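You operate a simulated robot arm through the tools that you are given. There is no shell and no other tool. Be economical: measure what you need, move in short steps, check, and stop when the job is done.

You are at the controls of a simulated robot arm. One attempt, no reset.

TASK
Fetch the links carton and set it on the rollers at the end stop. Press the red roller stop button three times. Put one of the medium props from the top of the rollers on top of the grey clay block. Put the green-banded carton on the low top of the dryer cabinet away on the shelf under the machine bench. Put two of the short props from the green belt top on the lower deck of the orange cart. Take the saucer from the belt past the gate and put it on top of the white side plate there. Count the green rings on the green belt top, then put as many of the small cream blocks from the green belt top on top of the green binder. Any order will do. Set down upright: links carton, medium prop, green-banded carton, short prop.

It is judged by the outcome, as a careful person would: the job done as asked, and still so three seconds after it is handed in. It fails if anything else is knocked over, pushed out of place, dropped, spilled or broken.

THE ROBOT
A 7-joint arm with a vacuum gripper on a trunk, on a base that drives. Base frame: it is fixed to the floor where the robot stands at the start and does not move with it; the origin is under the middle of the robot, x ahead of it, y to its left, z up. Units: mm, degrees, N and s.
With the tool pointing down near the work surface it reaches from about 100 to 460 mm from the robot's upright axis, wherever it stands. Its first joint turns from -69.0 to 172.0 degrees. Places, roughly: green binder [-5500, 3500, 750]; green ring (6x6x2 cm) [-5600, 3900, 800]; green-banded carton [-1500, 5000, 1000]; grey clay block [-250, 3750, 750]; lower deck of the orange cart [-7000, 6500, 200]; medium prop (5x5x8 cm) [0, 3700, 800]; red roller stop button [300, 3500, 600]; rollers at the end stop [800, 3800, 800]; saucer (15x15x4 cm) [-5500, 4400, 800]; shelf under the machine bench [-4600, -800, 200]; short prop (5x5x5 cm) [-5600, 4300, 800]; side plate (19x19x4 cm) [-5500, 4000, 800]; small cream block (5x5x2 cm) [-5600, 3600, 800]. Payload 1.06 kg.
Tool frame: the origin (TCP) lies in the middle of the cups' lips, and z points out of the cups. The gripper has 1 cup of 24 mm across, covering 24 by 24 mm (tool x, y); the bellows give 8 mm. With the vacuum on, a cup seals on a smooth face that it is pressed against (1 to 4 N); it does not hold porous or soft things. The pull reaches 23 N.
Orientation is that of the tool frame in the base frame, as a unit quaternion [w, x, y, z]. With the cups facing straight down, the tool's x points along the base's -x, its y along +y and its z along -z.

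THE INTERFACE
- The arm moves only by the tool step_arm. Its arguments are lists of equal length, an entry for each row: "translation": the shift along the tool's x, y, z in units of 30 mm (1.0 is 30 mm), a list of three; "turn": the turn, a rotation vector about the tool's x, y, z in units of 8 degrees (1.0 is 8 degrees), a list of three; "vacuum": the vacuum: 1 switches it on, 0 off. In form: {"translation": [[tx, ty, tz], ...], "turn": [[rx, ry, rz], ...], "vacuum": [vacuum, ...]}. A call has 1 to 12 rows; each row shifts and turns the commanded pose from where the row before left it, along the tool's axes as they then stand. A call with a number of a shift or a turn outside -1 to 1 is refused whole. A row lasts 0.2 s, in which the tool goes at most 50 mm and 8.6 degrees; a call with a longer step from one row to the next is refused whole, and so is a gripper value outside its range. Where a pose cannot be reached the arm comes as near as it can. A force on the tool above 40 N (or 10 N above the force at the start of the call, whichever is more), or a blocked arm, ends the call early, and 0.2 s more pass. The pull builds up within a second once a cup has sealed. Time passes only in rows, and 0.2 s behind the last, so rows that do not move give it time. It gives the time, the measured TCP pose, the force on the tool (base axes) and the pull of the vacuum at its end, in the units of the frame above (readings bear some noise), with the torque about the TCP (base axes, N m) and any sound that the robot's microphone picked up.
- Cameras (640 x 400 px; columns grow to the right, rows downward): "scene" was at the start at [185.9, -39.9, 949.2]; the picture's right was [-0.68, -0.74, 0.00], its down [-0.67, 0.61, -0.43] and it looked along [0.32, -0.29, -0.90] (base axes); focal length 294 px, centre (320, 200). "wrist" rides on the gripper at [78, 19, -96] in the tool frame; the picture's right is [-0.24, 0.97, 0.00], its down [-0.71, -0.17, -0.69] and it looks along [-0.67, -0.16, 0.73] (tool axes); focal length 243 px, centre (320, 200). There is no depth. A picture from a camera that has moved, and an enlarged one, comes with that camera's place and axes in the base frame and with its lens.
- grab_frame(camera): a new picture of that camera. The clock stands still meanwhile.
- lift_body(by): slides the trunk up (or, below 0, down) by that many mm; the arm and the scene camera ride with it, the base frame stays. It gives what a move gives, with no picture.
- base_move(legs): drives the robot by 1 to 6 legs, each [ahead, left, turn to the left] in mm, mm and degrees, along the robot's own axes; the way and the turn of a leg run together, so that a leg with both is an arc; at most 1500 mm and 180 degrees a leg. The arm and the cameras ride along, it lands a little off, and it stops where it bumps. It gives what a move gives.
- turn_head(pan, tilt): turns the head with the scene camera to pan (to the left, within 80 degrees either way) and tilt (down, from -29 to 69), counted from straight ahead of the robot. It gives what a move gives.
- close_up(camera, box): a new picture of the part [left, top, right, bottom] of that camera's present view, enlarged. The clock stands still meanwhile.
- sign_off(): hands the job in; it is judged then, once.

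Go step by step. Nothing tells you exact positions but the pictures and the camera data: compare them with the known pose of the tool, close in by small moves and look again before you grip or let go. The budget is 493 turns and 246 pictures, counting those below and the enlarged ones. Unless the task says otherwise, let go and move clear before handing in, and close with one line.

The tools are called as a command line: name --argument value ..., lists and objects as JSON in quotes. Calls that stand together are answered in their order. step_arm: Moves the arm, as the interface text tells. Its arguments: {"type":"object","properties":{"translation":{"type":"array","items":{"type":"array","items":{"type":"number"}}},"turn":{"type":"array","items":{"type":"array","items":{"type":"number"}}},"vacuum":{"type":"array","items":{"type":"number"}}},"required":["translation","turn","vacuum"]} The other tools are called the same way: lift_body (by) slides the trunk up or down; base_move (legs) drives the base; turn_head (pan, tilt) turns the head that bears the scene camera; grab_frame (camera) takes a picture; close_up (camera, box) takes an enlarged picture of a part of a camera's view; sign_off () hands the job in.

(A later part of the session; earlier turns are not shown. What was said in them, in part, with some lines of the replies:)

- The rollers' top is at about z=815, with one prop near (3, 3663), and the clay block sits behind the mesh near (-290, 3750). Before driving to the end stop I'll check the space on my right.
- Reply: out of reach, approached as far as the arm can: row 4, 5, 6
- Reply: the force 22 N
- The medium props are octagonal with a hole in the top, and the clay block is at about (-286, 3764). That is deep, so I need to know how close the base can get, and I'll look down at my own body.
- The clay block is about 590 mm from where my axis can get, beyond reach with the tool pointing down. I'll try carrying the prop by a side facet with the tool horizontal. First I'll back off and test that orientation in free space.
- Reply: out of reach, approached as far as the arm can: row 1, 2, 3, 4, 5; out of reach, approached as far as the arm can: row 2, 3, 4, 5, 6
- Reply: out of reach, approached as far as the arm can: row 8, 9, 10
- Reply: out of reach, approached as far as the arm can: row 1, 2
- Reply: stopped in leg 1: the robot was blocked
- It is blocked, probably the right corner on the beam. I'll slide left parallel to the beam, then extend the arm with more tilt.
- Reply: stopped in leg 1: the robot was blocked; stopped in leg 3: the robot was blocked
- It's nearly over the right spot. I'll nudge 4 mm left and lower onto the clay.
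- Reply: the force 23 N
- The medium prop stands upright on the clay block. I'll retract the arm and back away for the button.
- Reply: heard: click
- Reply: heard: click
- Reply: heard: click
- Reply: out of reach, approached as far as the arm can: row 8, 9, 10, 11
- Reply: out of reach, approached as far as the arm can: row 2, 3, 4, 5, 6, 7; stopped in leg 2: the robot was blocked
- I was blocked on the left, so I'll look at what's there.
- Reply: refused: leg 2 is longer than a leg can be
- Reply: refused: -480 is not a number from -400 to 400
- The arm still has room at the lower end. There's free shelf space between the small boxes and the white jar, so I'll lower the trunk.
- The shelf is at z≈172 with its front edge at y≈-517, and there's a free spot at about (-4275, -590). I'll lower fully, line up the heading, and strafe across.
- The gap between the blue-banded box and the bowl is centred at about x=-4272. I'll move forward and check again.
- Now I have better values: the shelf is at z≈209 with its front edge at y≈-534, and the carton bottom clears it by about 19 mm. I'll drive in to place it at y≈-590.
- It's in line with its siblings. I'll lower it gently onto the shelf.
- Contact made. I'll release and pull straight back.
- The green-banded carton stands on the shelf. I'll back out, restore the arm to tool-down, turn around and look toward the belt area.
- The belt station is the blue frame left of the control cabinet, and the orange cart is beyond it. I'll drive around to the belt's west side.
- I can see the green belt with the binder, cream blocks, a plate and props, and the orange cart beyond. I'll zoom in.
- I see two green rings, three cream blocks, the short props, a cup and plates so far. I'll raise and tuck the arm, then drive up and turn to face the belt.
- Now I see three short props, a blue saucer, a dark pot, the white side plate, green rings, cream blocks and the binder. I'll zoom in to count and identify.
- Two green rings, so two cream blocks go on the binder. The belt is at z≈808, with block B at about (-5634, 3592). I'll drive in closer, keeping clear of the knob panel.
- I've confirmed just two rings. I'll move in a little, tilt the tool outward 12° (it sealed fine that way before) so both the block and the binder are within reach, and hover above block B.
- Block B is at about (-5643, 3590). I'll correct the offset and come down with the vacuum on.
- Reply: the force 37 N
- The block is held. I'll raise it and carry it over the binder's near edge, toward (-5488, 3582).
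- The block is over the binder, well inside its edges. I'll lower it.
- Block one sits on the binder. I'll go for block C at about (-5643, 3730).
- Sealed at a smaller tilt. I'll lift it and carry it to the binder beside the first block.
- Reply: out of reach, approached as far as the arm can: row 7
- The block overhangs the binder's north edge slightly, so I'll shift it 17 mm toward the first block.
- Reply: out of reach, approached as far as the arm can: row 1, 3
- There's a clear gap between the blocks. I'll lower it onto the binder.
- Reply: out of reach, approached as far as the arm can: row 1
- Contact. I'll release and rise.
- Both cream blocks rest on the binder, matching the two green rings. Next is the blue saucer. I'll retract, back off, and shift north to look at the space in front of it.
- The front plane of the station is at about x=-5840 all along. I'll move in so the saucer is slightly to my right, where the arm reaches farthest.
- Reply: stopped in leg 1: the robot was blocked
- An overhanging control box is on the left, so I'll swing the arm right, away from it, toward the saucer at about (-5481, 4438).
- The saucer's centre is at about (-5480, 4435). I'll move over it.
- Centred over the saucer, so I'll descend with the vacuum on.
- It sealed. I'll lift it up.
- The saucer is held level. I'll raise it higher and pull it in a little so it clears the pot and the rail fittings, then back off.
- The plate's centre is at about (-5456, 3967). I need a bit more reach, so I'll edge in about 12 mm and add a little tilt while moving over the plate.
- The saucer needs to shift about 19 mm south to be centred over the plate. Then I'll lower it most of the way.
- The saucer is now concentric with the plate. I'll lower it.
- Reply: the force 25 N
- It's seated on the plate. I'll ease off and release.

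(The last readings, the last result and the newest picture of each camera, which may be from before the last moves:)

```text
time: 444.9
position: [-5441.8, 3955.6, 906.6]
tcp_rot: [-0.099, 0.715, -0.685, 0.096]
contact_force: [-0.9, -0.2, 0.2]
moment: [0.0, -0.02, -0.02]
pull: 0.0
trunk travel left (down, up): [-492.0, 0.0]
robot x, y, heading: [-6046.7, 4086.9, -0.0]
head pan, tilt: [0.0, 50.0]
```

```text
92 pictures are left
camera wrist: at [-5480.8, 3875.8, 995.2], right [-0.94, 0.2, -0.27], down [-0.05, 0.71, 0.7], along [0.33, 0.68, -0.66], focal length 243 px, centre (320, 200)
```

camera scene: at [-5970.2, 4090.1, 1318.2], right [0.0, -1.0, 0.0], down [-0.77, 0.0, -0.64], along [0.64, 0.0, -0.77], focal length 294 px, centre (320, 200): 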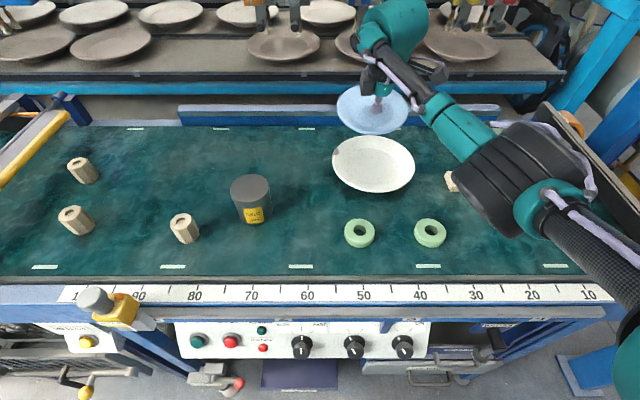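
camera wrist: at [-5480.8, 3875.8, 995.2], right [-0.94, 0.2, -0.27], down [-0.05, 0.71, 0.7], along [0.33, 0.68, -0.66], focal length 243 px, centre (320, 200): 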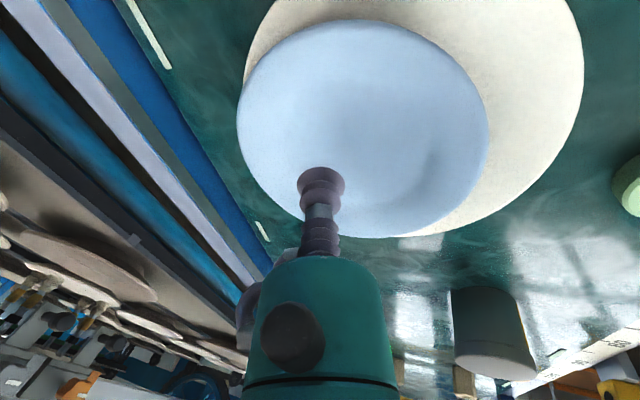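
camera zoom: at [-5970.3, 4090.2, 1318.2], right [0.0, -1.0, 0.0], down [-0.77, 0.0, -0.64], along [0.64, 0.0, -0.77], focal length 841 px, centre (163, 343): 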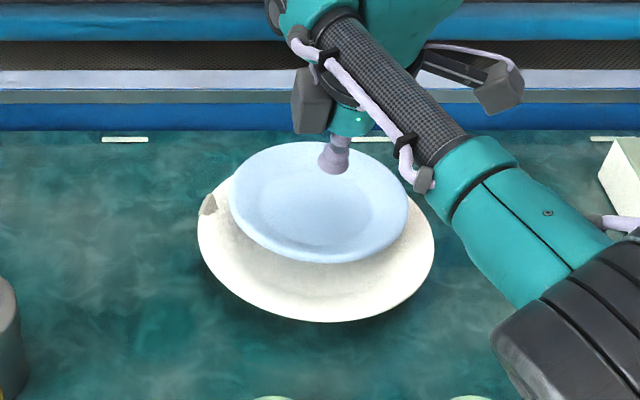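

The saucer sits on the white side plate. Next are the short props, and first I'll retract, level the tool and look at them.

step_arm --translation '[[0, 0.2, -0.7], [0, 0.9, -0.3], [0, 0.9, -0.3], [0, 0.9, -0.3], [0, 0.9, -0.3], [0, 0.9, -0.3], [0, 0.7, -0.2], [0, 0, 0], [0, 0, 0], [0, 0, 0]]' --turn '[[0, 0, 0], [0, 0, 0], [0, 0, 0], [0, 0, 0], [0, 0, 0], [0, 0, 0], [0, 0, 0], [-1, 0, 0], [-1, 0, 0], [0, 0, 0]]' --vacuum '[0, 0, 0, 0, 0, 0, 0, 0, 0, 0]'

base_move --legs '[[-25, 0, 0], [0, 320, 0]]'

grab_frame --camera "scene"

grab_frame --camera "wrist"

```text
time: 447.1
position: [-5614.5, 3944.7, 933.3]
tcp_rot: [0.002, 0.722, -0.692, 0.0]
contact_force: [-0.2, -0.8, 0.3]
moment: [0.03, 0.02, 0.0]
pull: 0.0
trunk travel left (down, up): [-492.0, 0.0]
robot x, y, heading: [-6047.3, 4088.0, -0.3]
head pan, tilt: [0.0, 50.0]
```

```text
time: 450.9
position: [-5640.1, 4268.0, 933.8]
tcp_rot: [0.001, 0.721, -0.693, 0.001]
contact_force: [0.5, -0.2, -0.5]
moment: [0.03, -0.02, 0.01]
pull: 0.0
trunk travel left (down, up): [-492.0, 0.0]
robot x, y, heading: [-6075.0, 4414.7, -0.3]
head pan, tilt: [0.0, 50.0]
```

```text
91 pictures are left
camera scene: at [-5994.4, 4413.7, 1318.2], right [0.0, -1.0, 0.0], down [-0.77, 0.0, -0.64], along [0.64, 0.0, -0.77], focal length 294 px, centre (320, 200)
```

scene: 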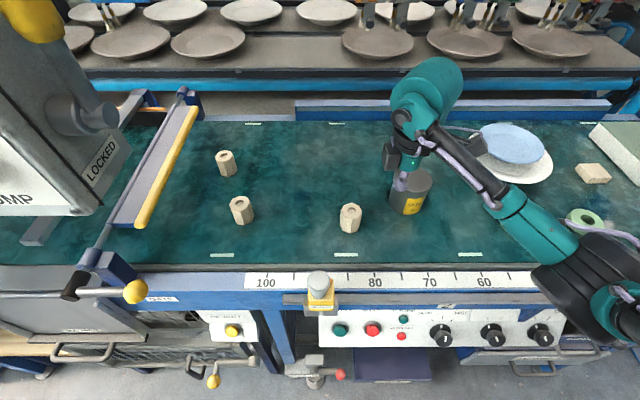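

```text
90 pictures are left
camera wrist: at [-5654.3, 4190.6, 1029.7], right [-0.98, 0.2, 0.0], down [0.14, 0.72, 0.68], along [0.13, 0.67, -0.73], focal length 243 px, centre (320, 200)
```

wrist: 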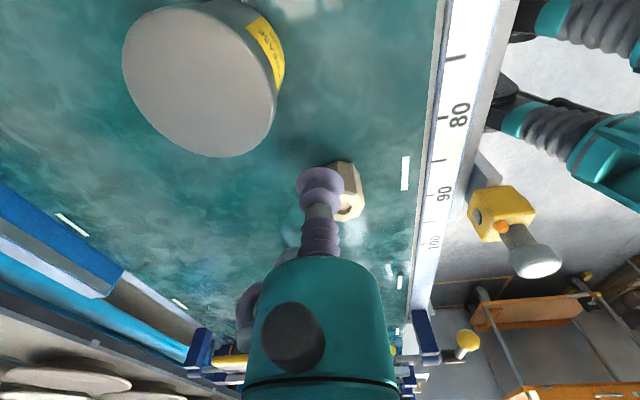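

step_arm --translation '[[-0.907, -0.127, 0], [-0.907, -0.127, 0], [-0.907, -0.127, 0], [0, 0, 0.7], [0, 0, 0.7], [0, 0, 0]]' --turn '[[0, 0, 0], [0, 0, 0], [0, 0, 0], [0, 0, 0], [0, 0, 0], [0, 0, 0]]' --vacuum '[0, 0, 0, 0, 0, 0]'

grab_frame --camera "wrist"

close_up --camera "scene" --box '[290, 140, 420, 260]'

```text
time: 452.3
position: [-5631.9, 4352.0, 892.4]
tcp_rot: [0.001, 0.721, -0.693, -0.001]
contact_force: [0.9, -0.1, -0.6]
moment: [0.0, 0.0, 0.02]
pull: 0.0
trunk travel left (down, up): [-492.0, 0.0]
robot x, y, heading: [-6071.7, 4412.2, 0.0]
head pan, tilt: [0.0, 50.0]
```

```text
89 pictures are left
camera wrist: at [-5646.3, 4274.4, 989.2], right [-0.98, 0.2, 0.0], down [0.14, 0.72, 0.68], along [0.13, 0.67, -0.73], focal length 243 px, centre (320, 200)
```

wrist: 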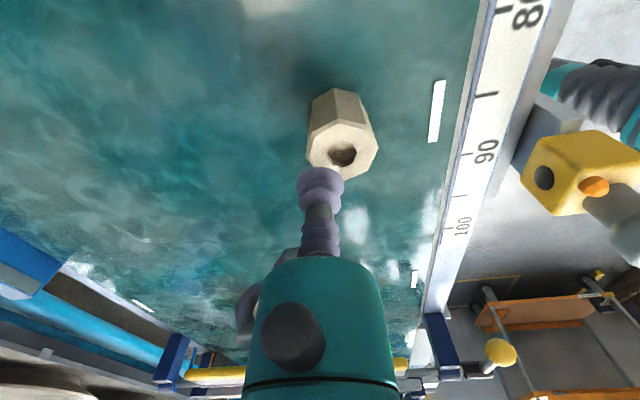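

```text
3.33 times, centred on (355, 200) of scene
camera zoom: at [-5994.5, 4413.4, 1318.2], right [0.0, -1.0, 0.0], down [-0.77, 0.0, -0.64], along [0.64, 0.0, -0.77], focal length 982 px, centre (203, 200)
```

zoom: 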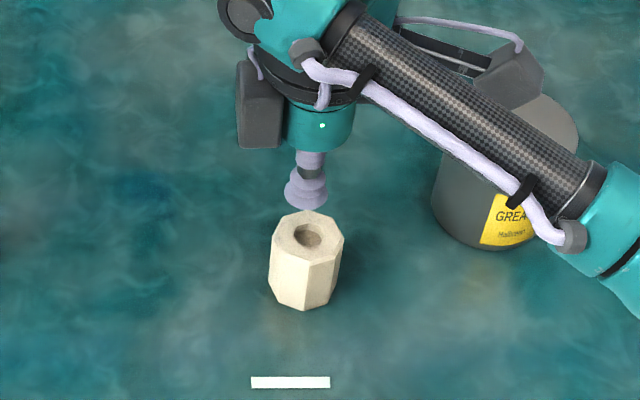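

step_arm --translation '[[-0.08, 0.33, 0], [0, 0, 0.55], [0, 0, 0]]' --turn '[[0, 0, 0], [0, 0, 0], [0, 0, 0]]' --vacuum '[0, 0, 0]'

close_up --camera "wrist" --box '[260, 90, 400, 230]'

close_up --camera "scene" --box '[310, 160, 390, 240]'

```text
time: 453.1
position: [-5641.0, 4353.9, 874.9]
tcp_rot: [0.001, 0.721, -0.693, -0.001]
contact_force: [-0.3, -1.1, -0.2]
moment: [0.0, -0.01, 0.01]
pull: 0.2
trunk travel left (down, up): [-492.0, 0.0]
robot x, y, heading: [-6070.1, 4412.8, -0.3]
head pan, tilt: [0.0, 50.0]
```

```text
2.86 times, centred on (330, 160) of wrist
camera zoom: at [-5656.1, 4275.5, 972.6], right [-0.98, 0.2, 0.0], down [0.14, 0.72, 0.68], along [0.13, 0.67, -0.73], focal length 693 px, centre (291, 314)
```

zoom: 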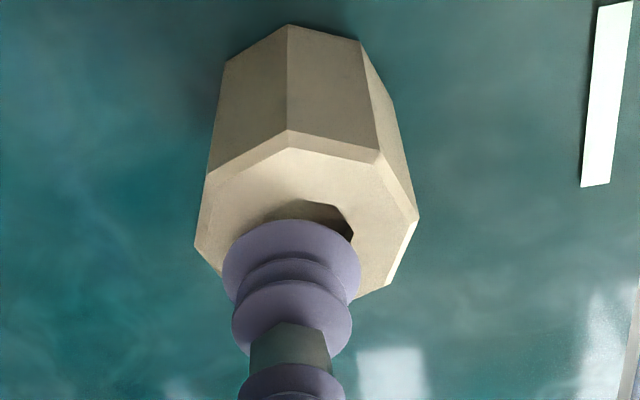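

```text
5.00 times, centred on (350, 200) of scene
camera zoom: at [-5994.5, 4413.5, 1318.2], right [0.0, -1.0, 0.0], down [-0.77, 0.0, -0.64], along [0.64, 0.0, -0.77], focal length 1472 px, centre (170, 200)
```

zoom: 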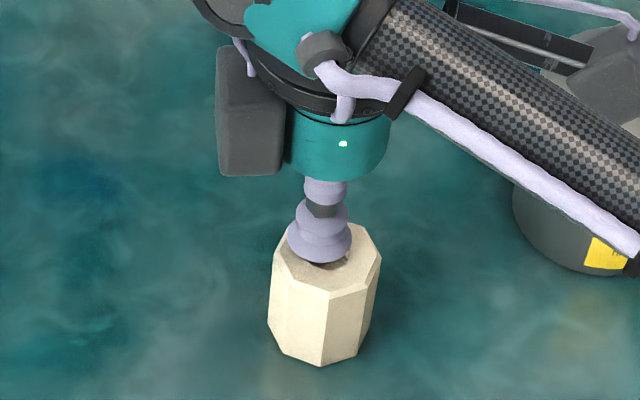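

step_arm --translation '[[0, 0.08, 0.2], [0, 0, 0.15], [0, 0, 0.1], [0, 0, 0.1], [0, 0, 0]]' --turn '[[0, 0, 0], [0, 0, 0], [0, 0, 0], [0, 0, 0], [0, 0, 0]]' --vacuum '[1, 1, 1, 1, 1]'

step_arm --translation '[[0, 0, 0.08], [0, 0, 0]]' --turn '[[0, 0, 0], [0, 0, 0]]' --vacuum '[1, 1]'

```text
time: 454.3
position: [-5642.9, 4355.0, 860.5]
tcp_rot: [-0.001, 0.721, -0.693, 0.002]
contact_force: [8.7, 3.5, 27.4]
moment: [-0.08, 0.13, 0.05]
pull: 23.4
trunk travel left (down, up): [-492.0, 0.0]
robot x, y, heading: [-6073.1, 4414.6, -0.4]
head pan, tilt: [0.0, 50.0]
```

```text
time: 454.7
position: [-5642.6, 4352.9, 861.0]
tcp_rot: [-0.005, 0.722, -0.692, 0.003]
contact_force: [-3.3, -1.6, 24.2]
moment: [-0.1, 0.0, 0.01]
pull: 22.9
trunk travel left (down, up): [-492.0, 0.0]
robot x, y, heading: [-6073.3, 4412.0, -0.4]
head pan, tilt: [0.0, 50.0]
stopped in row 2: the force on the tool passed its limit at 41 N (the readings are from after the stop); the commanded pose is now the measured one
```

Sealed. I'll lift it, then back away from the belt.

step_arm --translation '[[0, 0, -0.2], [0, 0, -0.5], [0, 0, -0.9], [0, 0, -0.9], [0, 0, 0]]' --turn '[[0, 0, 0], [0, 0, 0], [0, 0, 0], [0, 0, 0], [0, 0, 0]]' --vacuum '[1, 1, 1, 1, 1]'

grab_frame --camera "scene"

```text
time: 455.9
position: [-5641.3, 4352.9, 933.6]
tcp_rot: [-0.001, 0.721, -0.693, 0.001]
contact_force: [-0.1, 0.3, -0.8]
moment: [0.02, -0.01, -0.01]
pull: 22.9
trunk travel left (down, up): [-492.0, 0.0]
robot x, y, heading: [-6073.2, 4414.2, -0.3]
head pan, tilt: [0.0, 50.0]
```

```text
85 pictures are left
camera scene: at [-5994.3, 4413.4, 1318.2], right [0.0, -1.0, 0.0], down [-0.77, 0.0, -0.64], along [0.64, 0.0, -0.77], focal length 294 px, centre (320, 200)
```

scene: 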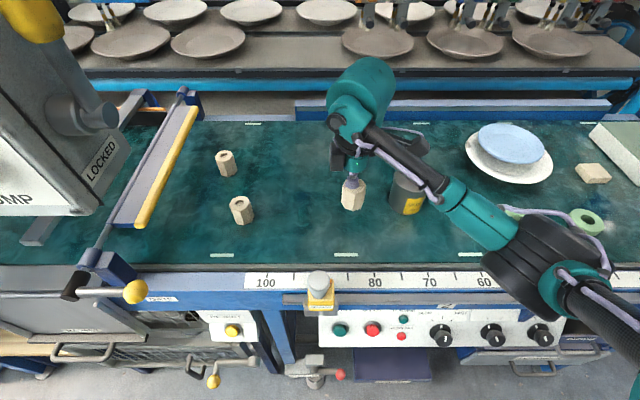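

step_arm --translation '[[0, 0, -0.7], [0, 0, -0.7], [0, 0, 0]]' --turn '[[0, 0, 0], [0, 0, 0], [0, 0, 0]]' --vacuum '[1, 1, 1]'

base_move --legs '[[-450, 0, 0], [0, 0, 90], [600, 400, 0]]'

turn_head --pan 0 --tilt 30

grab_frame --camera "scene"

```text
time: 456.7
position: [-5642.4, 4352.5, 976.0]
tcp_rot: [-0.001, 0.721, -0.693, 0.001]
contact_force: [-0.7, 0.6, -1.8]
moment: [0.0, 0.02, 0.01]
pull: 22.7
trunk travel left (down, up): [-492.0, 0.0]
robot x, y, heading: [-6074.6, 4410.4, -0.0]
head pan, tilt: [0.0, 50.0]
```

```text
time: 466.8
position: [-6820.3, 5439.3, 974.5]
tcp_rot: [-0.001, 1.0, 0.007, 0.0]
contact_force: [0.0, 0.1, -1.8]
moment: [-0.01, -0.03, 0.0]
pull: 22.9
trunk travel left (down, up): [-492.0, 0.0]
robot x, y, heading: [-6890.8, 5009.4, 88.2]
head pan, tilt: [0.0, 50.0]
```

```text
time: 467.7
position: [-6821.7, 5440.1, 973.8]
tcp_rot: [-0.001, 1.0, 0.007, 0.0]
contact_force: [-0.1, -0.1, -0.9]
moment: [-0.06, 0.02, -0.02]
pull: 22.6
trunk travel left (down, up): [-492.0, 0.0]
robot x, y, heading: [-6890.9, 5012.9, 88.1]
head pan, tilt: [0.0, 30.0]
```

```text
84 pictures are left
camera scene: at [-6888.9, 5102.9, 1347.7], right [1.0, -0.03, 0.0], down [-0.01, -0.5, -0.87], along [0.03, 0.87, -0.5], focal length 294 px, centre (320, 200)
```

scene: 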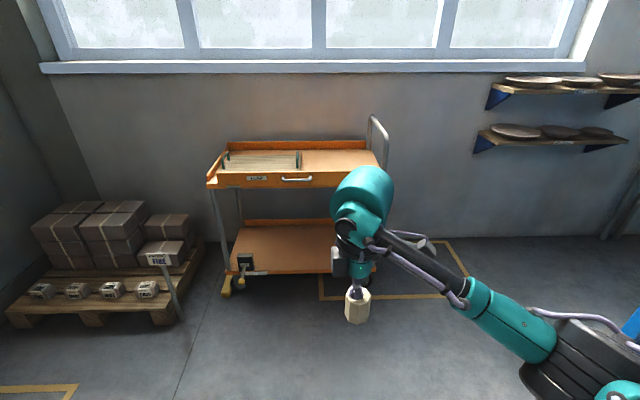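

The cart's lower deck is at z≈200–250 with its front edge at y≈6300. I'll lower the trunk and approach.

lift_body --by -400

base_move --legs '[[600, 100, 1.8]]'

turn_head --pan 0 --tilt 35

grab_frame --camera "scene"

grab_frame --camera "wrist"

```text
time: 471.5
position: [-6820.4, 5438.3, 574.1]
tcp_rot: [-0.002, 1.0, 0.007, 0.0]
contact_force: [0.4, 0.4, -1.3]
moment: [0.0, -0.01, -0.02]
pull: 22.6
trunk travel left (down, up): [-92.0, 400.0]
robot x, y, heading: [-6892.8, 5010.8, 88.3]
head pan, tilt: [0.0, 30.0]
```

```text
time: 474.9
position: [-6922.7, 6028.7, 575.1]
tcp_rot: [-0.002, 1.0, 0.022, 0.0]
contact_force: [0.2, -0.4, -1.1]
moment: [-0.02, 0.01, 0.0]
pull: 22.9
trunk travel left (down, up): [-92.0, 400.0]
robot x, y, heading: [-6978.9, 5601.5, 90.1]
head pan, tilt: [0.0, 30.0]
```

```text
time: 475.5
position: [-6921.4, 6030.3, 575.1]
tcp_rot: [-0.002, 1.0, 0.022, 0.0]
contact_force: [-0.2, -0.2, -1.1]
moment: [0.03, 0.01, -0.01]
pull: 23.6
trunk travel left (down, up): [-92.0, 400.0]
robot x, y, heading: [-6984.1, 5598.8, 89.8]
head pan, tilt: [0.0, 35.0]
```

```text
83 pictures are left
camera scene: at [-6979.8, 5855.1, 911.2], right [1.0, 0.0, 0.0], down [0.0, -0.57, -0.82], along [0.0, 0.82, -0.57], focal length 294 px, centre (320, 200)
```

scene: 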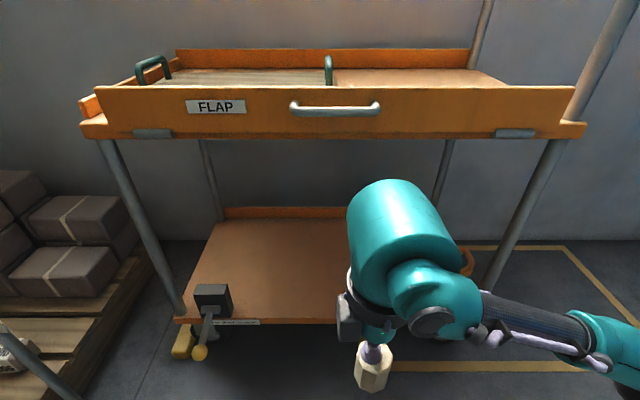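

```text
82 pictures are left
camera wrist: at [-6841.8, 6014.6, 671.6], right [-0.19, -0.98, 0.0], down [-0.71, 0.14, 0.69], along [-0.67, 0.13, -0.73], focal length 243 px, centre (320, 200)
```

wrist: 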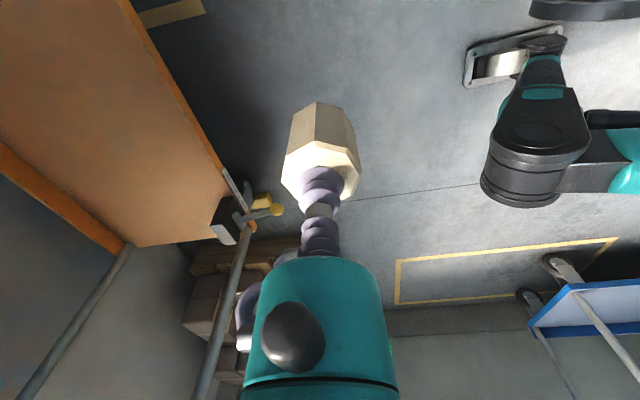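

The lower deck is at z≈204 with its lip at y≈6311, and the flap's bottom is at z≈720. I'll lower fully, shift left, and bring the prop down in front of the cart.

lift_body --by -92

base_move --legs '[[0, 90, 0]]'

step_arm --translation '[[0, 0, 0.9], [0, 0, 0.9], [0, 0, 0.9], [0, 0, 0.9], [0, 0, 0.9], [0, 0, 0.9], [0, 0, 0.5], [0, 0, 0]]' --turn '[[0, 0, 0], [0, 0, 0], [0, 0, 0], [0, 0, 0], [0, 0, 0], [0, 0, 0], [0, 0, 0], [0, 0, 0]]' --vacuum '[1, 1, 1, 1, 1, 1, 1, 1]'

grab_frame --camera "scene"

grab_frame --camera "wrist"

```text
time: 476.8
position: [-6922.0, 6030.1, 482.1]
tcp_rot: [-0.002, 1.0, 0.021, -0.001]
contact_force: [0.8, -0.3, -0.9]
moment: [-0.03, 0.0, -0.02]
pull: 22.8
trunk travel left (down, up): [0.0, 492.0]
robot x, y, heading: [-6979.4, 5600.5, 89.9]
head pan, tilt: [0.0, 35.0]
```

```text
time: 478.3
position: [-7010.9, 6029.1, 483.2]
tcp_rot: [-0.002, 1.0, 0.02, 0.0]
contact_force: [0.1, -1.3, -0.9]
moment: [-0.01, -0.02, 0.04]
pull: 22.5
trunk travel left (down, up): [0.0, 492.0]
robot x, y, heading: [-7070.4, 5599.2, 90.1]
head pan, tilt: [0.0, 35.0]
```

```text
time: 480.1
position: [-7010.5, 6029.8, 304.0]
tcp_rot: [-0.002, 1.0, 0.02, 0.0]
contact_force: [0.5, 0.1, -0.2]
moment: [0.02, -0.02, -0.01]
pull: 23.0
trunk travel left (down, up): [0.0, 492.0]
robot x, y, heading: [-7072.9, 5602.2, 89.8]
head pan, tilt: [0.0, 35.0]
```

```text
81 pictures are left
camera scene: at [-7069.5, 5878.1, 829.5], right [1.0, 0.0, 0.0], down [0.0, -0.57, -0.82], along [0.0, 0.82, -0.57], focal length 294 px, centre (320, 200)
```

scene: 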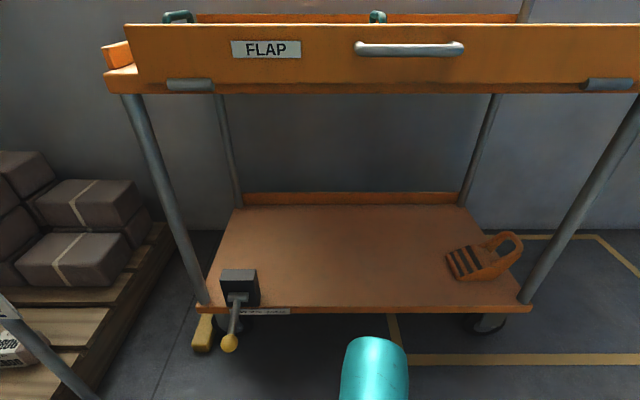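

```text
80 pictures are left
camera wrist: at [-6930.3, 6013.9, 401.6], right [-0.2, -0.98, 0.0], down [-0.71, 0.14, 0.69], along [-0.67, 0.14, -0.73], focal length 243 px, centre (320, 200)
```

wrist: 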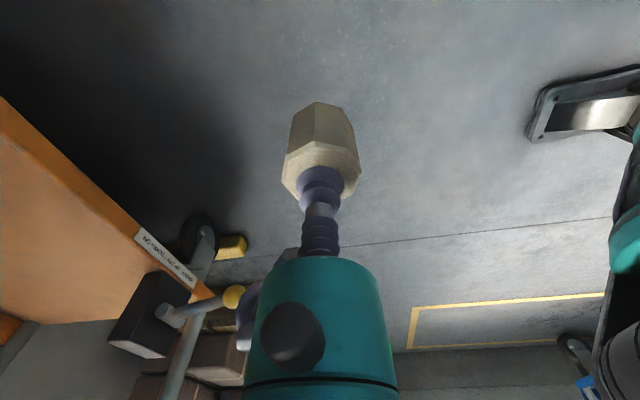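

turn_head --pan -60 --tilt 45

base_move --legs '[[362, 0, 0]]'

turn_head --pan -20 --tilt 45

grab_frame --camera "scene"

grab_frame --camera "wrist"

```text
time: 481.4
position: [-7011.2, 6028.7, 305.1]
tcp_rot: [-0.002, 1.0, 0.02, 0.0]
contact_force: [-0.9, 0.2, -1.2]
moment: [-0.02, -0.03, -0.01]
pull: 23.1
trunk travel left (down, up): [0.0, 492.0]
robot x, y, heading: [-7068.9, 5598.0, 89.9]
head pan, tilt: [-60.0, 45.0]
```

```text
time: 483.7
position: [-7010.9, 6392.2, 304.9]
tcp_rot: [-0.002, 1.0, 0.021, 0.0]
contact_force: [-0.6, 0.2, -0.7]
moment: [0.02, -0.03, -0.02]
pull: 22.7
trunk travel left (down, up): [0.0, 492.0]
robot x, y, heading: [-7067.3, 5963.6, 89.7]
head pan, tilt: [-60.0, 45.0]
```

```text
time: 484.8
position: [-7010.7, 6393.1, 305.0]
tcp_rot: [-0.002, 1.0, 0.021, 0.0]
contact_force: [0.7, 0.1, -2.1]
moment: [0.03, 0.0, 0.0]
pull: 22.5
trunk travel left (down, up): [0.0, 492.0]
robot x, y, heading: [-7070.5, 5961.0, 90.0]
head pan, tilt: [-20.0, 45.0]
```

```text
79 pictures are left
camera scene: at [-7041.8, 6229.6, 814.7], right [0.94, -0.34, 0.0], down [-0.24, -0.66, -0.71], along [0.24, 0.66, -0.71], focal length 294 px, centre (320, 200)
```

scene: 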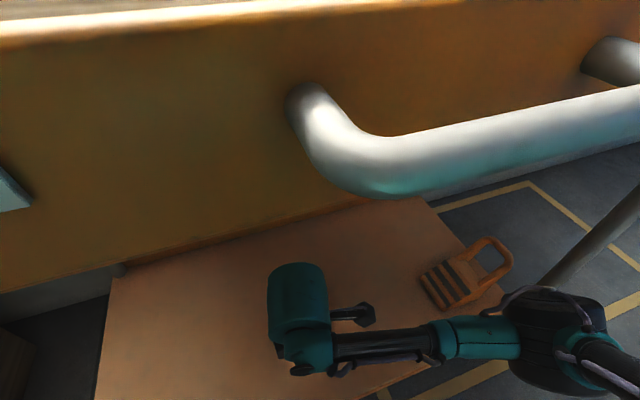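

```text
78 pictures are left
camera wrist: at [-6930.8, 6377.5, 401.8], right [-0.19, -0.98, 0.0], down [-0.71, 0.14, 0.69], along [-0.67, 0.13, -0.73], focal length 243 px, centre (320, 200)
```

wrist: 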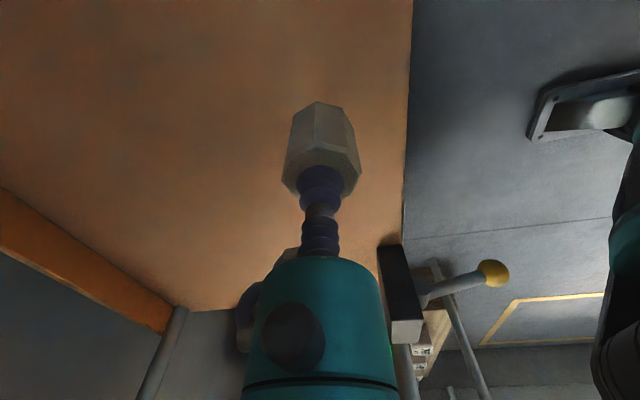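

The prop is over the deck. I'll lower it slowly.

step_arm --translation '[[0, 0, 0.7], [0, 0, 0.5], [0, 0, 0.15], [0, 0, 0]]' --turn '[[0, 0, 0], [0, 0, 0], [0, 0, 0], [0, 0, 0]]' --vacuum '[1, 1, 1, 1]'

step_arm --translation '[[0, 0, 0.1], [0, 0, 0.1], [0, 0, 0]]' --turn '[[0, 0, 0], [0, 0, 0], [0, 0, 0]]' --vacuum '[1, 1, 1]'

```text
time: 485.8
position: [-7010.8, 6393.2, 264.0]
tcp_rot: [-0.001, 1.0, 0.021, 0.0]
contact_force: [0.5, 0.5, -1.6]
moment: [0.01, -0.01, 0.01]
pull: 23.0
trunk travel left (down, up): [0.0, 492.0]
robot x, y, heading: [-7070.6, 5965.0, 90.1]
head pan, tilt: [-20.0, 45.0]
```

```text
time: 486.6
position: [-7011.5, 6393.2, 258.9]
tcp_rot: [-0.002, 1.0, 0.022, 0.0]
contact_force: [0.2, -0.4, -0.5]
moment: [0.03, 0.03, -0.02]
pull: 23.1
trunk travel left (down, up): [0.0, 492.0]
robot x, y, heading: [-7070.7, 5963.3, 90.1]
head pan, tilt: [-20.0, 45.0]
```

step_arm --translation '[[0, 0, 0.1], [0, 0, 0.1], [0, 0, 0]]' --turn '[[0, 0, 0], [0, 0, 0], [0, 0, 0]]' --vacuum '[1, 1, 1]'

close_up --camera "wrist" --box '[240, 60, 440, 240]'

```text
time: 487.4
position: [-7009.3, 6391.3, 253.5]
tcp_rot: [-0.002, 1.0, 0.022, 0.001]
contact_force: [0.3, 0.5, -0.8]
moment: [0.0, 0.01, 0.04]
pull: 22.7
trunk travel left (down, up): [0.0, 492.0]
robot x, y, heading: [-7070.0, 5963.7, 90.0]
head pan, tilt: [-20.0, 45.0]
```

```text
2.22 times, centred on (340, 150) of wrist
camera zoom: at [-6930.3, 6377.9, 349.5], right [-0.19, -0.98, 0.0], down [-0.71, 0.14, 0.69], along [-0.67, 0.13, -0.73], focal length 539 px, centre (276, 311)
```

zoom: 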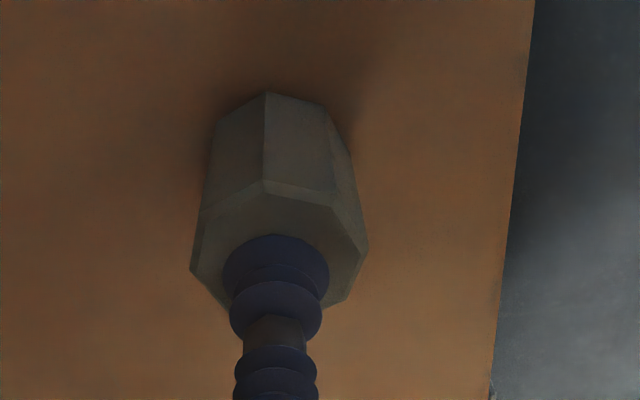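

step_arm --translation '[[0, 0, 0.1], [0, 0, 0.1], [0, 0, 0]]' --turn '[[0, 0, 0], [0, 0, 0], [0, 0, 0]]' --vacuum '[1, 1, 1]'

step_arm --translation '[[0, 0, 0.08], [0, 0, 0]]' --turn '[[0, 0, 0], [0, 0, 0]]' --vacuum '[1, 1]'

```text
time: 488.2
position: [-7010.3, 6391.5, 247.5]
tcp_rot: [-0.003, 1.0, 0.022, -0.001]
contact_force: [0.2, -2.3, 13.8]
moment: [-0.02, -0.02, -0.04]
pull: 23.1
trunk travel left (down, up): [0.0, 492.0]
robot x, y, heading: [-7070.1, 5962.2, 90.1]
head pan, tilt: [-20.0, 45.0]
```

```text
time: 488.8
position: [-7010.7, 6391.8, 245.5]
tcp_rot: [-0.002, 1.0, 0.021, 0.0]
contact_force: [-2.3, -2.9, 11.5]
moment: [0.03, 0.02, -0.04]
pull: 22.8
trunk travel left (down, up): [0.0, 492.0]
robot x, y, heading: [-7064.7, 5963.2, 90.3]
head pan, tilt: [-20.0, 45.0]
```

Seated. I'll release and rise.

step_arm --translation '[[0, 0, -0.06], [0, 0, 0], [0, 0, 0], [0, 0, 0], [0, 0, 0], [0, 0, -0.2], [0, 0, -0.5], [0, 0, -0.8], [0, 0, -0.6], [0, 0, 0]]' --turn '[[0, 0, 0], [0, 0, 0], [0, 0, 0], [0, 0, 0], [0, 0, 0], [0, 0, 0], [0, 0, 0], [0, 0, 0], [0, 0, 0], [0, 0, 0]]' --vacuum '[1, 0, 0, 0, 0, 0, 0, 0, 0, 0]'

grab_frame --camera "wrist"

```text
time: 491.0
position: [-7011.6, 6391.1, 308.6]
tcp_rot: [-0.002, 1.0, 0.022, -0.001]
contact_force: [0.2, -0.5, 0.2]
moment: [0.03, -0.01, -0.01]
pull: 0.0
trunk travel left (down, up): [0.0, 492.0]
robot x, y, heading: [-7071.1, 5966.0, 90.0]
head pan, tilt: [-20.0, 45.0]
```

```text
76 pictures are left
camera wrist: at [-6930.7, 6376.5, 406.4], right [-0.19, -0.98, 0.0], down [-0.71, 0.14, 0.69], along [-0.67, 0.13, -0.73], focal length 243 px, centre (320, 200)
```

wrist: 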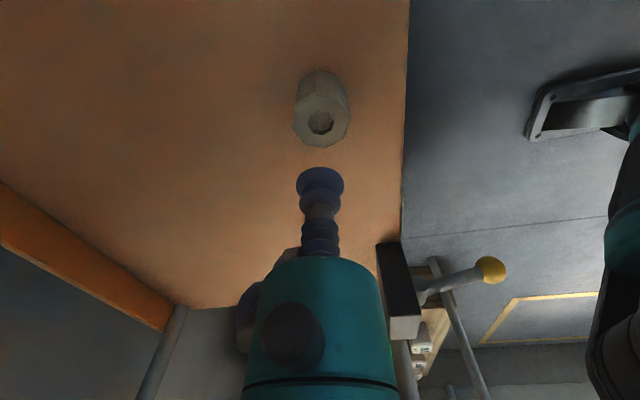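

Prop one stands on the lower deck. I'll back out and return for the second short prop.

turn_head --pan -60 --tilt 45

base_move --legs '[[-400, 0, 0]]'

lift_body --by 400

lift_body --by 92

step_arm --translation '[[0, 0, -0.9], [0, 0, -0.9], [0, 0, -0.9], [0, 0, -0.9], [0, 0, -0.9], [0, 0, -0.5], [0, 0, 0]]' --turn '[[0, 0, 0], [0, 0, 0], [0, 0, 0], [0, 0, 0], [0, 0, 0], [0, 0, 0], [0, 0, 0]]' --vacuum '[0, 0, 0, 0, 0, 0, 0]'

base_move --legs '[[-1086, -470, 0], [0, 0, -90], [100, 0, 0]]'

turn_head --pan 0 --tilt 50

grab_frame --camera "scene"

```text
time: 492.0
position: [-7011.1, 6391.4, 310.0]
tcp_rot: [-0.002, 1.0, 0.021, 0.0]
contact_force: [0.2, -0.2, 0.7]
moment: [0.0, 0.03, -0.05]
pull: 0.1
trunk travel left (down, up): [0.0, 492.0]
robot x, y, heading: [-7070.0, 5964.5, 90.4]
head pan, tilt: [-60.0, 45.0]
```

```text
time: 494.6
position: [-7013.6, 5977.1, 309.1]
tcp_rot: [-0.001, 1.0, 0.028, 0.0]
contact_force: [0.2, 0.2, -0.9]
moment: [0.0, -0.03, 0.03]
pull: 0.0
trunk travel left (down, up): [0.0, 492.0]
robot x, y, heading: [-7069.5, 5551.9, 90.6]
head pan, tilt: [-60.0, 45.0]
```

```text
time: 498.4
position: [-7013.5, 5976.8, 709.2]
tcp_rot: [-0.002, 1.0, 0.028, 0.0]
contact_force: [0.1, -0.2, 0.7]
moment: [-0.01, 0.01, 0.01]
pull: 0.0
trunk travel left (down, up): [-400.0, 92.0]
robot x, y, heading: [-7064.6, 5548.6, 90.5]
head pan, tilt: [-60.0, 45.0]
```

```text
time: 499.7
position: [-7013.9, 5977.1, 801.5]
tcp_rot: [-0.001, 1.0, 0.028, 0.0]
contact_force: [-0.4, -0.1, -0.6]
moment: [0.0, -0.05, -0.02]
pull: 0.2
trunk travel left (down, up): [-492.0, 0.0]
robot x, y, heading: [-7070.3, 5547.5, 90.4]
head pan, tilt: [-60.0, 45.0]
```

```text
time: 501.3
position: [-7013.5, 5977.2, 949.8]
tcp_rot: [-0.001, 1.0, 0.028, 0.0]
contact_force: [0.3, -0.7, 0.1]
moment: [0.01, 0.01, -0.02]
pull: 0.0
trunk travel left (down, up): [-492.0, 0.0]
robot x, y, heading: [-7068.1, 5549.4, 90.3]
head pan, tilt: [-60.0, 45.0]
```

```text
time: 511.8
position: [-6076.9, 4402.8, 951.3]
tcp_rot: [-0.001, 0.715, -0.699, 0.001]
contact_force: [0.6, 0.6, 0.3]
moment: [0.0, 0.0, 0.01]
pull: 0.1
trunk travel left (down, up): [-492.0, 0.0]
robot x, y, heading: [-6504.8, 4468.1, -1.4]
head pan, tilt: [-60.0, 45.0]
```

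```text
time: 513.1
position: [-6077.8, 4401.8, 951.2]
tcp_rot: [-0.001, 0.715, -0.699, 0.001]
contact_force: [-0.4, 0.5, -0.6]
moment: [-0.02, -0.01, -0.01]
pull: 0.1
trunk travel left (down, up): [-492.0, 0.0]
robot x, y, heading: [-6504.5, 4474.1, -1.0]
head pan, tilt: [0.0, 50.0]
```

```text
75 pictures are left
camera scene: at [-6427.4, 4470.5, 1318.2], right [-0.02, -1.0, 0.0], down [-0.77, 0.02, -0.64], along [0.64, -0.01, -0.77], focal length 294 px, centre (320, 200)
```

scene: 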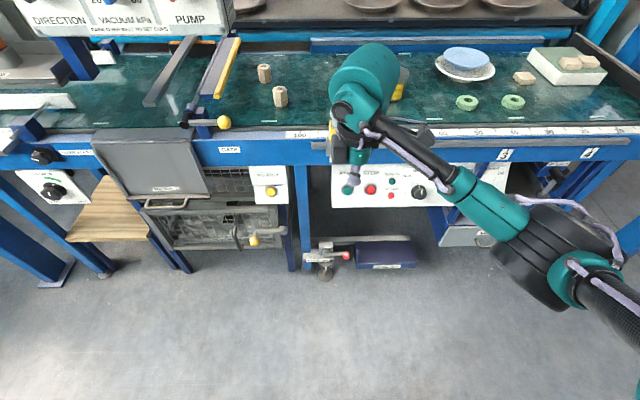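

base_move --legs '[[430, 40, 1.0]]'

grab_frame --camera "scene"

grab_frame --camera "wrist"

```text
time: 515.8
position: [-5650.4, 4435.3, 951.3]
tcp_rot: [-0.002, 0.717, -0.697, 0.001]
contact_force: [0.0, 0.6, -0.5]
moment: [-0.01, 0.01, -0.03]
pull: 0.0
trunk travel left (down, up): [-492.0, 0.0]
robot x, y, heading: [-6080.9, 4500.3, -0.9]
head pan, tilt: [0.0, 50.0]
```

```text
74 pictures are left
camera scene: at [-6000.1, 4501.9, 1318.2], right [-0.02, -1.0, 0.0], down [-0.77, 0.01, -0.64], along [0.64, -0.01, -0.77], focal length 294 px, centre (320, 200)
```

scene: 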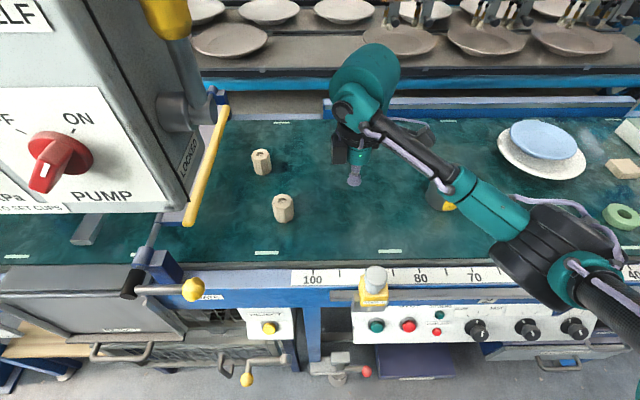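

```text
73 pictures are left
camera wrist: at [-5666.0, 4358.2, 1047.3], right [-0.98, 0.21, 0.0], down [0.15, 0.71, 0.69], along [0.14, 0.67, -0.73], focal length 243 px, centre (320, 200)
```

wrist: 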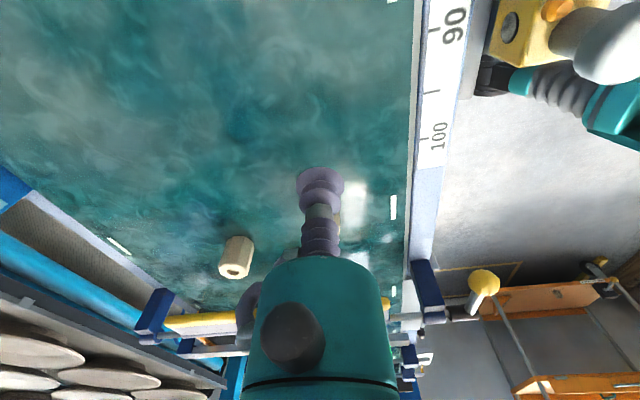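

step_arm --translation '[[-0.83, -0.196, 0.2], [-0.83, -0.196, 0.2], [-0.83, -0.196, 0.3], [-0.83, -0.196, 0.3], [-0.83, -0.196, 0.4], [-0.2, 0, 0.4], [0, 0, 0]]' --turn '[[0, 0, 0], [0, 0, 0], [0, 0, 0], [0, 0, 0], [0, 0, 0], [0, 0, 0], [0, 0, 0]]' --vacuum '[0, 0, 0, 0, 0, 0, 0]'

grab_frame --camera "wrist"

close_up --camera "scene" --box '[200, 60, 400, 260]'

```text
time: 517.4
position: [-5625.6, 4567.6, 898.2]
tcp_rot: [-0.001, 0.718, -0.697, 0.001]
contact_force: [-0.9, -0.4, 0.1]
moment: [-0.02, 0.01, -0.02]
pull: 0.0
trunk travel left (down, up): [-492.0, 0.0]
robot x, y, heading: [-6077.8, 4504.7, -0.9]
head pan, tilt: [0.0, 50.0]
```

```text
72 pictures are left
camera wrist: at [-5641.2, 4490.5, 995.5], right [-0.98, 0.21, 0.0], down [0.15, 0.71, 0.69], along [0.14, 0.67, -0.73], focal length 243 px, centre (320, 200)
```

wrist: 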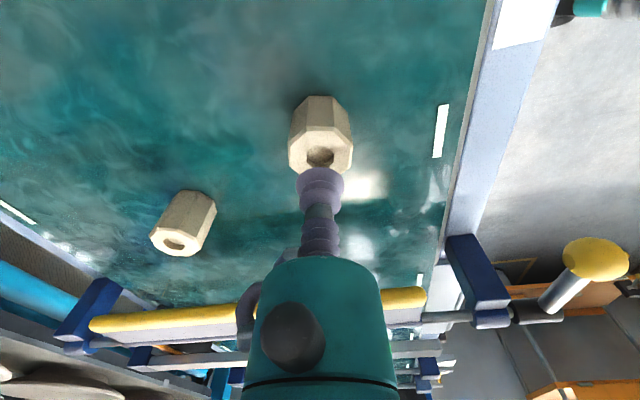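

```text
2.00 times, centred on (300, 160) of scene
camera zoom: at [-6000.6, 4501.8, 1318.2], right [-0.02, -1.0, 0.0], down [-0.77, 0.01, -0.64], along [0.64, -0.01, -0.77], focal length 589 px, centre (360, 280)
```

zoom: 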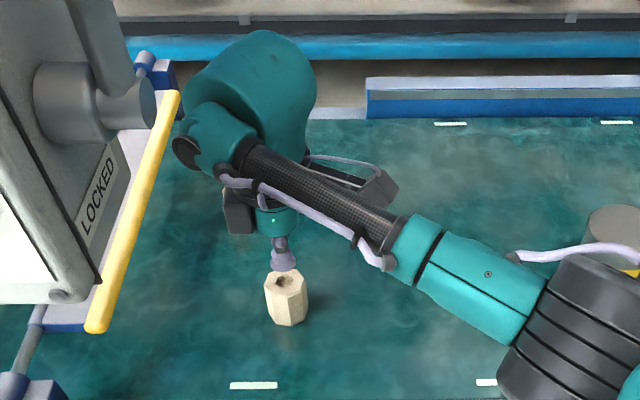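

step_arm --translation '[[-0.15, -0.03, 0.3], [0, 0, 0.45], [0, 0, 0]]' --turn '[[0, 0, 0], [0, 0, 0], [0, 0, 0]]' --vacuum '[0, 0, 0]'

close_up --camera "wrist" --box '[250, 90, 390, 230]'

```text
time: 518.2
position: [-5626.1, 4573.6, 875.6]
tcp_rot: [-0.001, 0.717, -0.697, 0.001]
contact_force: [0.0, -0.4, -1.0]
moment: [0.01, 0.01, 0.0]
pull: 0.0
trunk travel left (down, up): [-492.0, 0.0]
robot x, y, heading: [-6079.4, 4502.0, -0.8]
head pan, tilt: [0.0, 50.0]
```

```text
2.86 times, centred on (320, 160) of wrist
camera zoom: at [-5641.0, 4495.1, 972.1], right [-0.98, 0.21, 0.0], down [0.15, 0.71, 0.69], along [0.14, 0.67, -0.73], focal length 693 px, centre (320, 314)
```

zoom: 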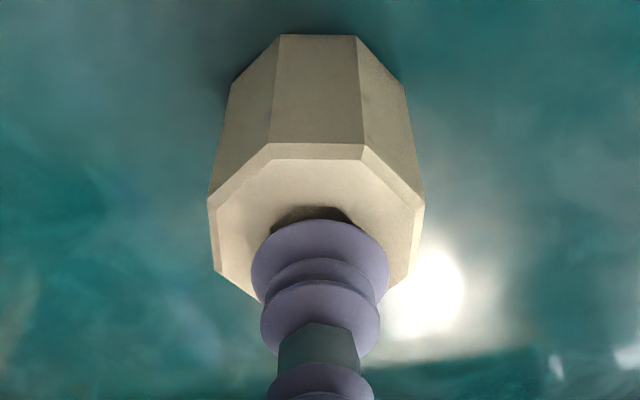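

step_arm --translation '[[0, -0.04, 0.25], [0, 0, 0.12], [0, 0, 0.08], [0, 0, 0], [0, 0, 0]]' --turn '[[0, 0, 0], [0, 0, 0], [0, 0, 0], [0, 0, 0], [0, 0, 0]]' --vacuum '[1, 1, 1, 1, 1]'

```text
time: 519.4
position: [-5622.8, 4572.0, 861.8]
tcp_rot: [-0.002, 0.717, -0.697, 0.003]
contact_force: [0.3, 9.3, 20.1]
moment: [-0.09, 0.0, 0.02]
pull: 23.4
trunk travel left (down, up): [-492.0, 0.0]
robot x, y, heading: [-6077.7, 4501.3, -1.0]
head pan, tilt: [0.0, 50.0]
```

step_arm --translation '[[0, 0, -0.2], [0, 0, -0.5], [0, 0, -0.9], [0, 0, -0.9], [0, 0, 0]]' --turn '[[0, 0, 0], [0, 0, 0], [0, 0, 0], [0, 0, 0], [0, 0, 0]]' --vacuum '[1, 1, 1, 1, 1]'

base_move --legs '[[-430, 0, 0], [0, 0, 91], [600, 380, 0]]'

lift_body --by -400

grab_frame --camera "wrist"

```text
time: 520.6
position: [-5621.8, 4570.9, 936.3]
tcp_rot: [-0.001, 0.717, -0.697, 0.002]
contact_force: [0.0, -0.4, -0.5]
moment: [0.04, -0.02, -0.02]
pull: 22.9
trunk travel left (down, up): [-492.0, 0.0]
robot x, y, heading: [-6078.7, 4504.4, -0.9]
head pan, tilt: [0.0, 50.0]
```

```text
time: 530.7
position: [-7009.3, 5549.4, 937.0]
tcp_rot: [-0.001, 0.999, 0.038, 0.0]
contact_force: [0.0, 0.5, -1.6]
moment: [-0.02, 0.02, 0.04]
pull: 23.1
trunk travel left (down, up): [-492.0, 0.0]
robot x, y, heading: [-6919.5, 5096.1, 91.7]
head pan, tilt: [0.0, 50.0]
```

```text
time: 534.5
position: [-7009.1, 5550.1, 536.7]
tcp_rot: [-0.002, 0.999, 0.038, 0.0]
contact_force: [-0.1, -0.3, -1.0]
moment: [0.0, 0.03, 0.0]
pull: 23.3
trunk travel left (down, up): [-92.0, 400.0]
robot x, y, heading: [-6915.1, 5095.7, 91.8]
head pan, tilt: [0.0, 50.0]
```

```text
69 pictures are left
camera wrist: at [-6928.1, 5538.2, 632.9], right [-0.16, -0.99, 0.0], down [-0.72, 0.11, 0.69], along [-0.68, 0.11, -0.73], focal length 243 px, centre (320, 200)
```

wrist: 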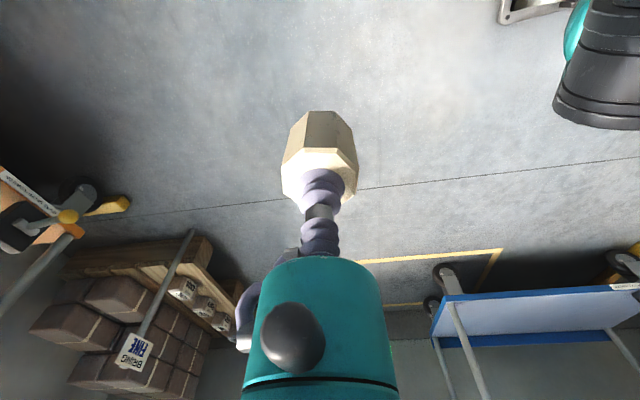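

base_move --legs '[[0, 0, -1.8], [470, -95, 0]]'

lift_body --by -92

step_arm --translation '[[0, 0, 0.9], [0, 0, 0.9], [0, 0, 0.9], [0, 0, 0.9], [0, 0, 0.9], [0, 0, 0]]' --turn '[[0, 0, 0], [0, 0, 0], [0, 0, 0], [0, 0, 0], [0, 0, 0], [0, 0, 0]]' --vacuum '[1, 1, 1, 1, 1, 1]'

turn_head --pan 0 --tilt 35

grab_frame --camera "scene"

```text
time: 537.8
position: [-6901.3, 6027.7, 536.0]
tcp_rot: [-0.002, 1.0, 0.026, 0.0]
contact_force: [-0.4, 0.6, -2.1]
moment: [0.0, -0.03, 0.0]
pull: 23.2
trunk travel left (down, up): [-92.0, 400.0]
robot x, y, heading: [-6821.7, 5573.0, 90.4]
head pan, tilt: [0.0, 50.0]
```

```text
time: 539.0
position: [-6903.1, 6028.0, 444.4]
tcp_rot: [-0.002, 1.0, 0.026, 0.0]
contact_force: [0.3, 0.1, -1.6]
moment: [-0.01, 0.02, 0.0]
pull: 23.1
trunk travel left (down, up): [0.0, 492.0]
robot x, y, heading: [-6826.4, 5571.7, 90.2]
head pan, tilt: [0.0, 50.0]
```

```text
time: 540.4
position: [-6901.0, 6028.0, 309.5]
tcp_rot: [-0.002, 1.0, 0.026, 0.0]
contact_force: [-1.0, 1.2, -0.3]
moment: [0.03, 0.01, 0.01]
pull: 23.6
trunk travel left (down, up): [0.0, 492.0]
robot x, y, heading: [-6823.0, 5573.0, 90.4]
head pan, tilt: [0.0, 50.0]
```

```text
time: 541.2
position: [-6900.9, 6027.3, 309.8]
tcp_rot: [-0.002, 1.0, 0.025, 0.0]
contact_force: [0.2, -0.2, -1.4]
moment: [0.03, 0.02, 0.0]
pull: 23.1
trunk travel left (down, up): [0.0, 492.0]
robot x, y, heading: [-6821.4, 5572.8, 90.3]
head pan, tilt: [0.0, 35.0]
```

```text
68 pictures are left
camera scene: at [-6823.1, 5850.7, 829.5], right [1.0, 0.01, 0.0], down [0.0, -0.57, -0.82], along [0.0, 0.82, -0.57], focal length 294 px, centre (320, 200)
```

scene: 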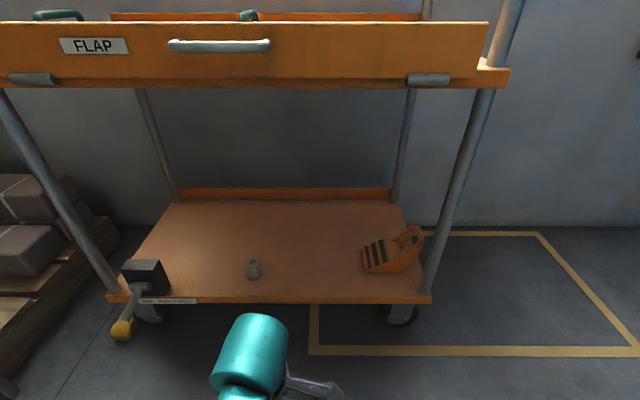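

Prop one stands in place. I'll pan the head aside and drive in to set the second beside it.

turn_head --pan 60 --tilt 45

base_move --legs '[[362, 0, 0]]'

grab_frame --camera "wrist"

step_arm --translation '[[0, 0, 0.7], [0, 0, 0.6], [0, 0, 0.3], [0, 0, 0.15], [0, 0, 0]]' --turn '[[0, 0, 0], [0, 0, 0], [0, 0, 0], [0, 0, 0], [0, 0, 0]]' --vacuum '[1, 1, 1, 1, 1]'

```text
time: 542.5
position: [-6900.7, 6026.9, 309.7]
tcp_rot: [-0.002, 1.0, 0.025, 0.0]
contact_force: [-0.7, 0.3, -1.1]
moment: [0.0, 0.04, 0.0]
pull: 22.6
trunk travel left (down, up): [0.0, 492.0]
robot x, y, heading: [-6821.1, 5570.7, 90.2]
head pan, tilt: [60.0, 45.0]
```

```text
time: 544.8
position: [-6900.0, 6384.2, 310.7]
tcp_rot: [-0.003, 1.0, 0.023, 0.0]
contact_force: [-0.6, 0.3, -1.0]
moment: [0.05, 0.01, -0.01]
pull: 22.6
trunk travel left (down, up): [0.0, 492.0]
robot x, y, heading: [-6825.1, 5932.4, 90.2]
head pan, tilt: [60.0, 45.0]
```

```text
67 pictures are left
camera wrist: at [-6820.7, 6370.1, 406.6], right [-0.19, -0.98, 0.0], down [-0.72, 0.14, 0.69], along [-0.67, 0.13, -0.73], focal length 243 px, centre (320, 200)
```

wrist: 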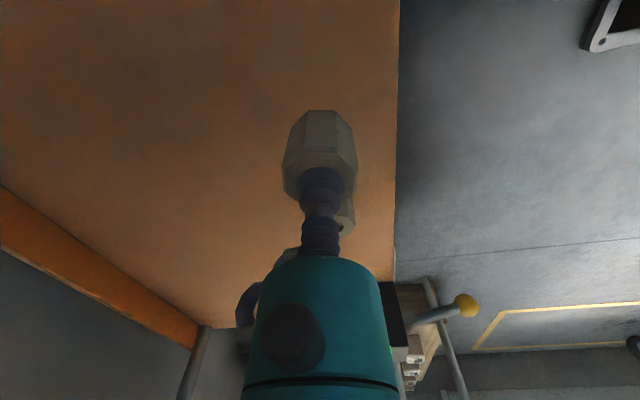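

```text
time: 546.0
position: [-6900.7, 6384.7, 256.1]
tcp_rot: [-0.001, 1.0, 0.024, -0.001]
contact_force: [0.0, -0.7, -1.0]
moment: [-0.02, 0.02, 0.01]
pull: 22.7
trunk travel left (down, up): [0.0, 492.0]
robot x, y, heading: [-6825.3, 5927.9, 90.2]
head pan, tilt: [60.0, 45.0]
```

step_arm --translation '[[0, 0, 0.1], [0, 0, 0.1], [0, 0, 0.08], [0, 0, 0]]' --turn '[[0, 0, 0], [0, 0, 0], [0, 0, 0], [0, 0, 0]]' --vacuum '[1, 1, 1, 1]'

```text
time: 547.0
position: [-6901.3, 6384.0, 249.9]
tcp_rot: [-0.003, 1.0, 0.025, -0.002]
contact_force: [-3.9, -0.8, 11.9]
moment: [0.03, -0.02, -0.03]
pull: 22.8
trunk travel left (down, up): [0.0, 492.0]
robot x, y, heading: [-6823.3, 5931.7, 90.0]
head pan, tilt: [60.0, 45.0]
```

Contact. I'll release and rise.

step_arm --translation '[[0, 0, -0.04], [0, 0, 0], [0, 0, 0], [0, 0, 0], [0, 0, 0], [0, 0, -0.2], [0, 0, -0.5], [0, 0, -0.8], [0, 0, -0.6], [0, 0, 0]]' --turn '[[0, 0, 0], [0, 0, 0], [0, 0, 0], [0, 0, 0], [0, 0, 0], [0, 0, 0], [0, 0, 0], [0, 0, 0], [0, 0, 0], [0, 0, 0]]' --vacuum '[1, 0, 0, 0, 0, 0, 0, 0, 0, 0]'

base_move --legs '[[-420, 0, 0]]'

turn_head --pan 0 --tilt 30

grab_frame --camera "scene"

```text
time: 549.2
position: [-6899.6, 6384.9, 312.7]
tcp_rot: [-0.003, 1.0, 0.023, 0.0]
contact_force: [0.6, -0.2, 0.3]
moment: [-0.01, -0.01, -0.02]
pull: 0.1
trunk travel left (down, up): [0.0, 492.0]
robot x, y, heading: [-6819.9, 5929.7, 90.3]
head pan, tilt: [60.0, 45.0]
```

```text
time: 551.8
position: [-6899.4, 5963.2, 312.4]
tcp_rot: [-0.002, 1.0, 0.024, 0.0]
contact_force: [0.9, -0.5, 0.0]
moment: [0.01, 0.0, -0.01]
pull: 0.0
trunk travel left (down, up): [0.0, 492.0]
robot x, y, heading: [-6821.0, 5510.3, 90.1]
head pan, tilt: [60.0, 45.0]
```

```text
time: 553.1
position: [-6898.9, 5963.5, 313.8]
tcp_rot: [-0.001, 1.0, 0.025, 0.001]
contact_force: [-0.1, 0.1, 0.6]
moment: [-0.01, -0.01, -0.02]
pull: 0.1
trunk travel left (down, up): [0.0, 492.0]
robot x, y, heading: [-6818.6, 5505.5, 90.0]
head pan, tilt: [0.0, 30.0]
```

```text
66 pictures are left
camera scene: at [-6822.8, 5788.5, 837.3], right [1.0, 0.0, 0.0], down [0.0, -0.5, -0.87], along [0.0, 0.87, -0.5], focal length 294 px, centre (320, 200)
```

scene: 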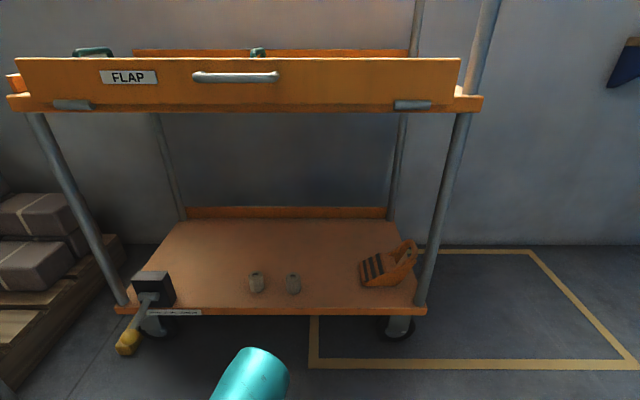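

All eight parts are done and were checked as I went, and the gripper is clear, so I'm handing in.

sign_off

```text
The job is handed in.
```

I handed the job in with every part done as asked, including two cream blocks on the green binder to match the two green rings I counted.
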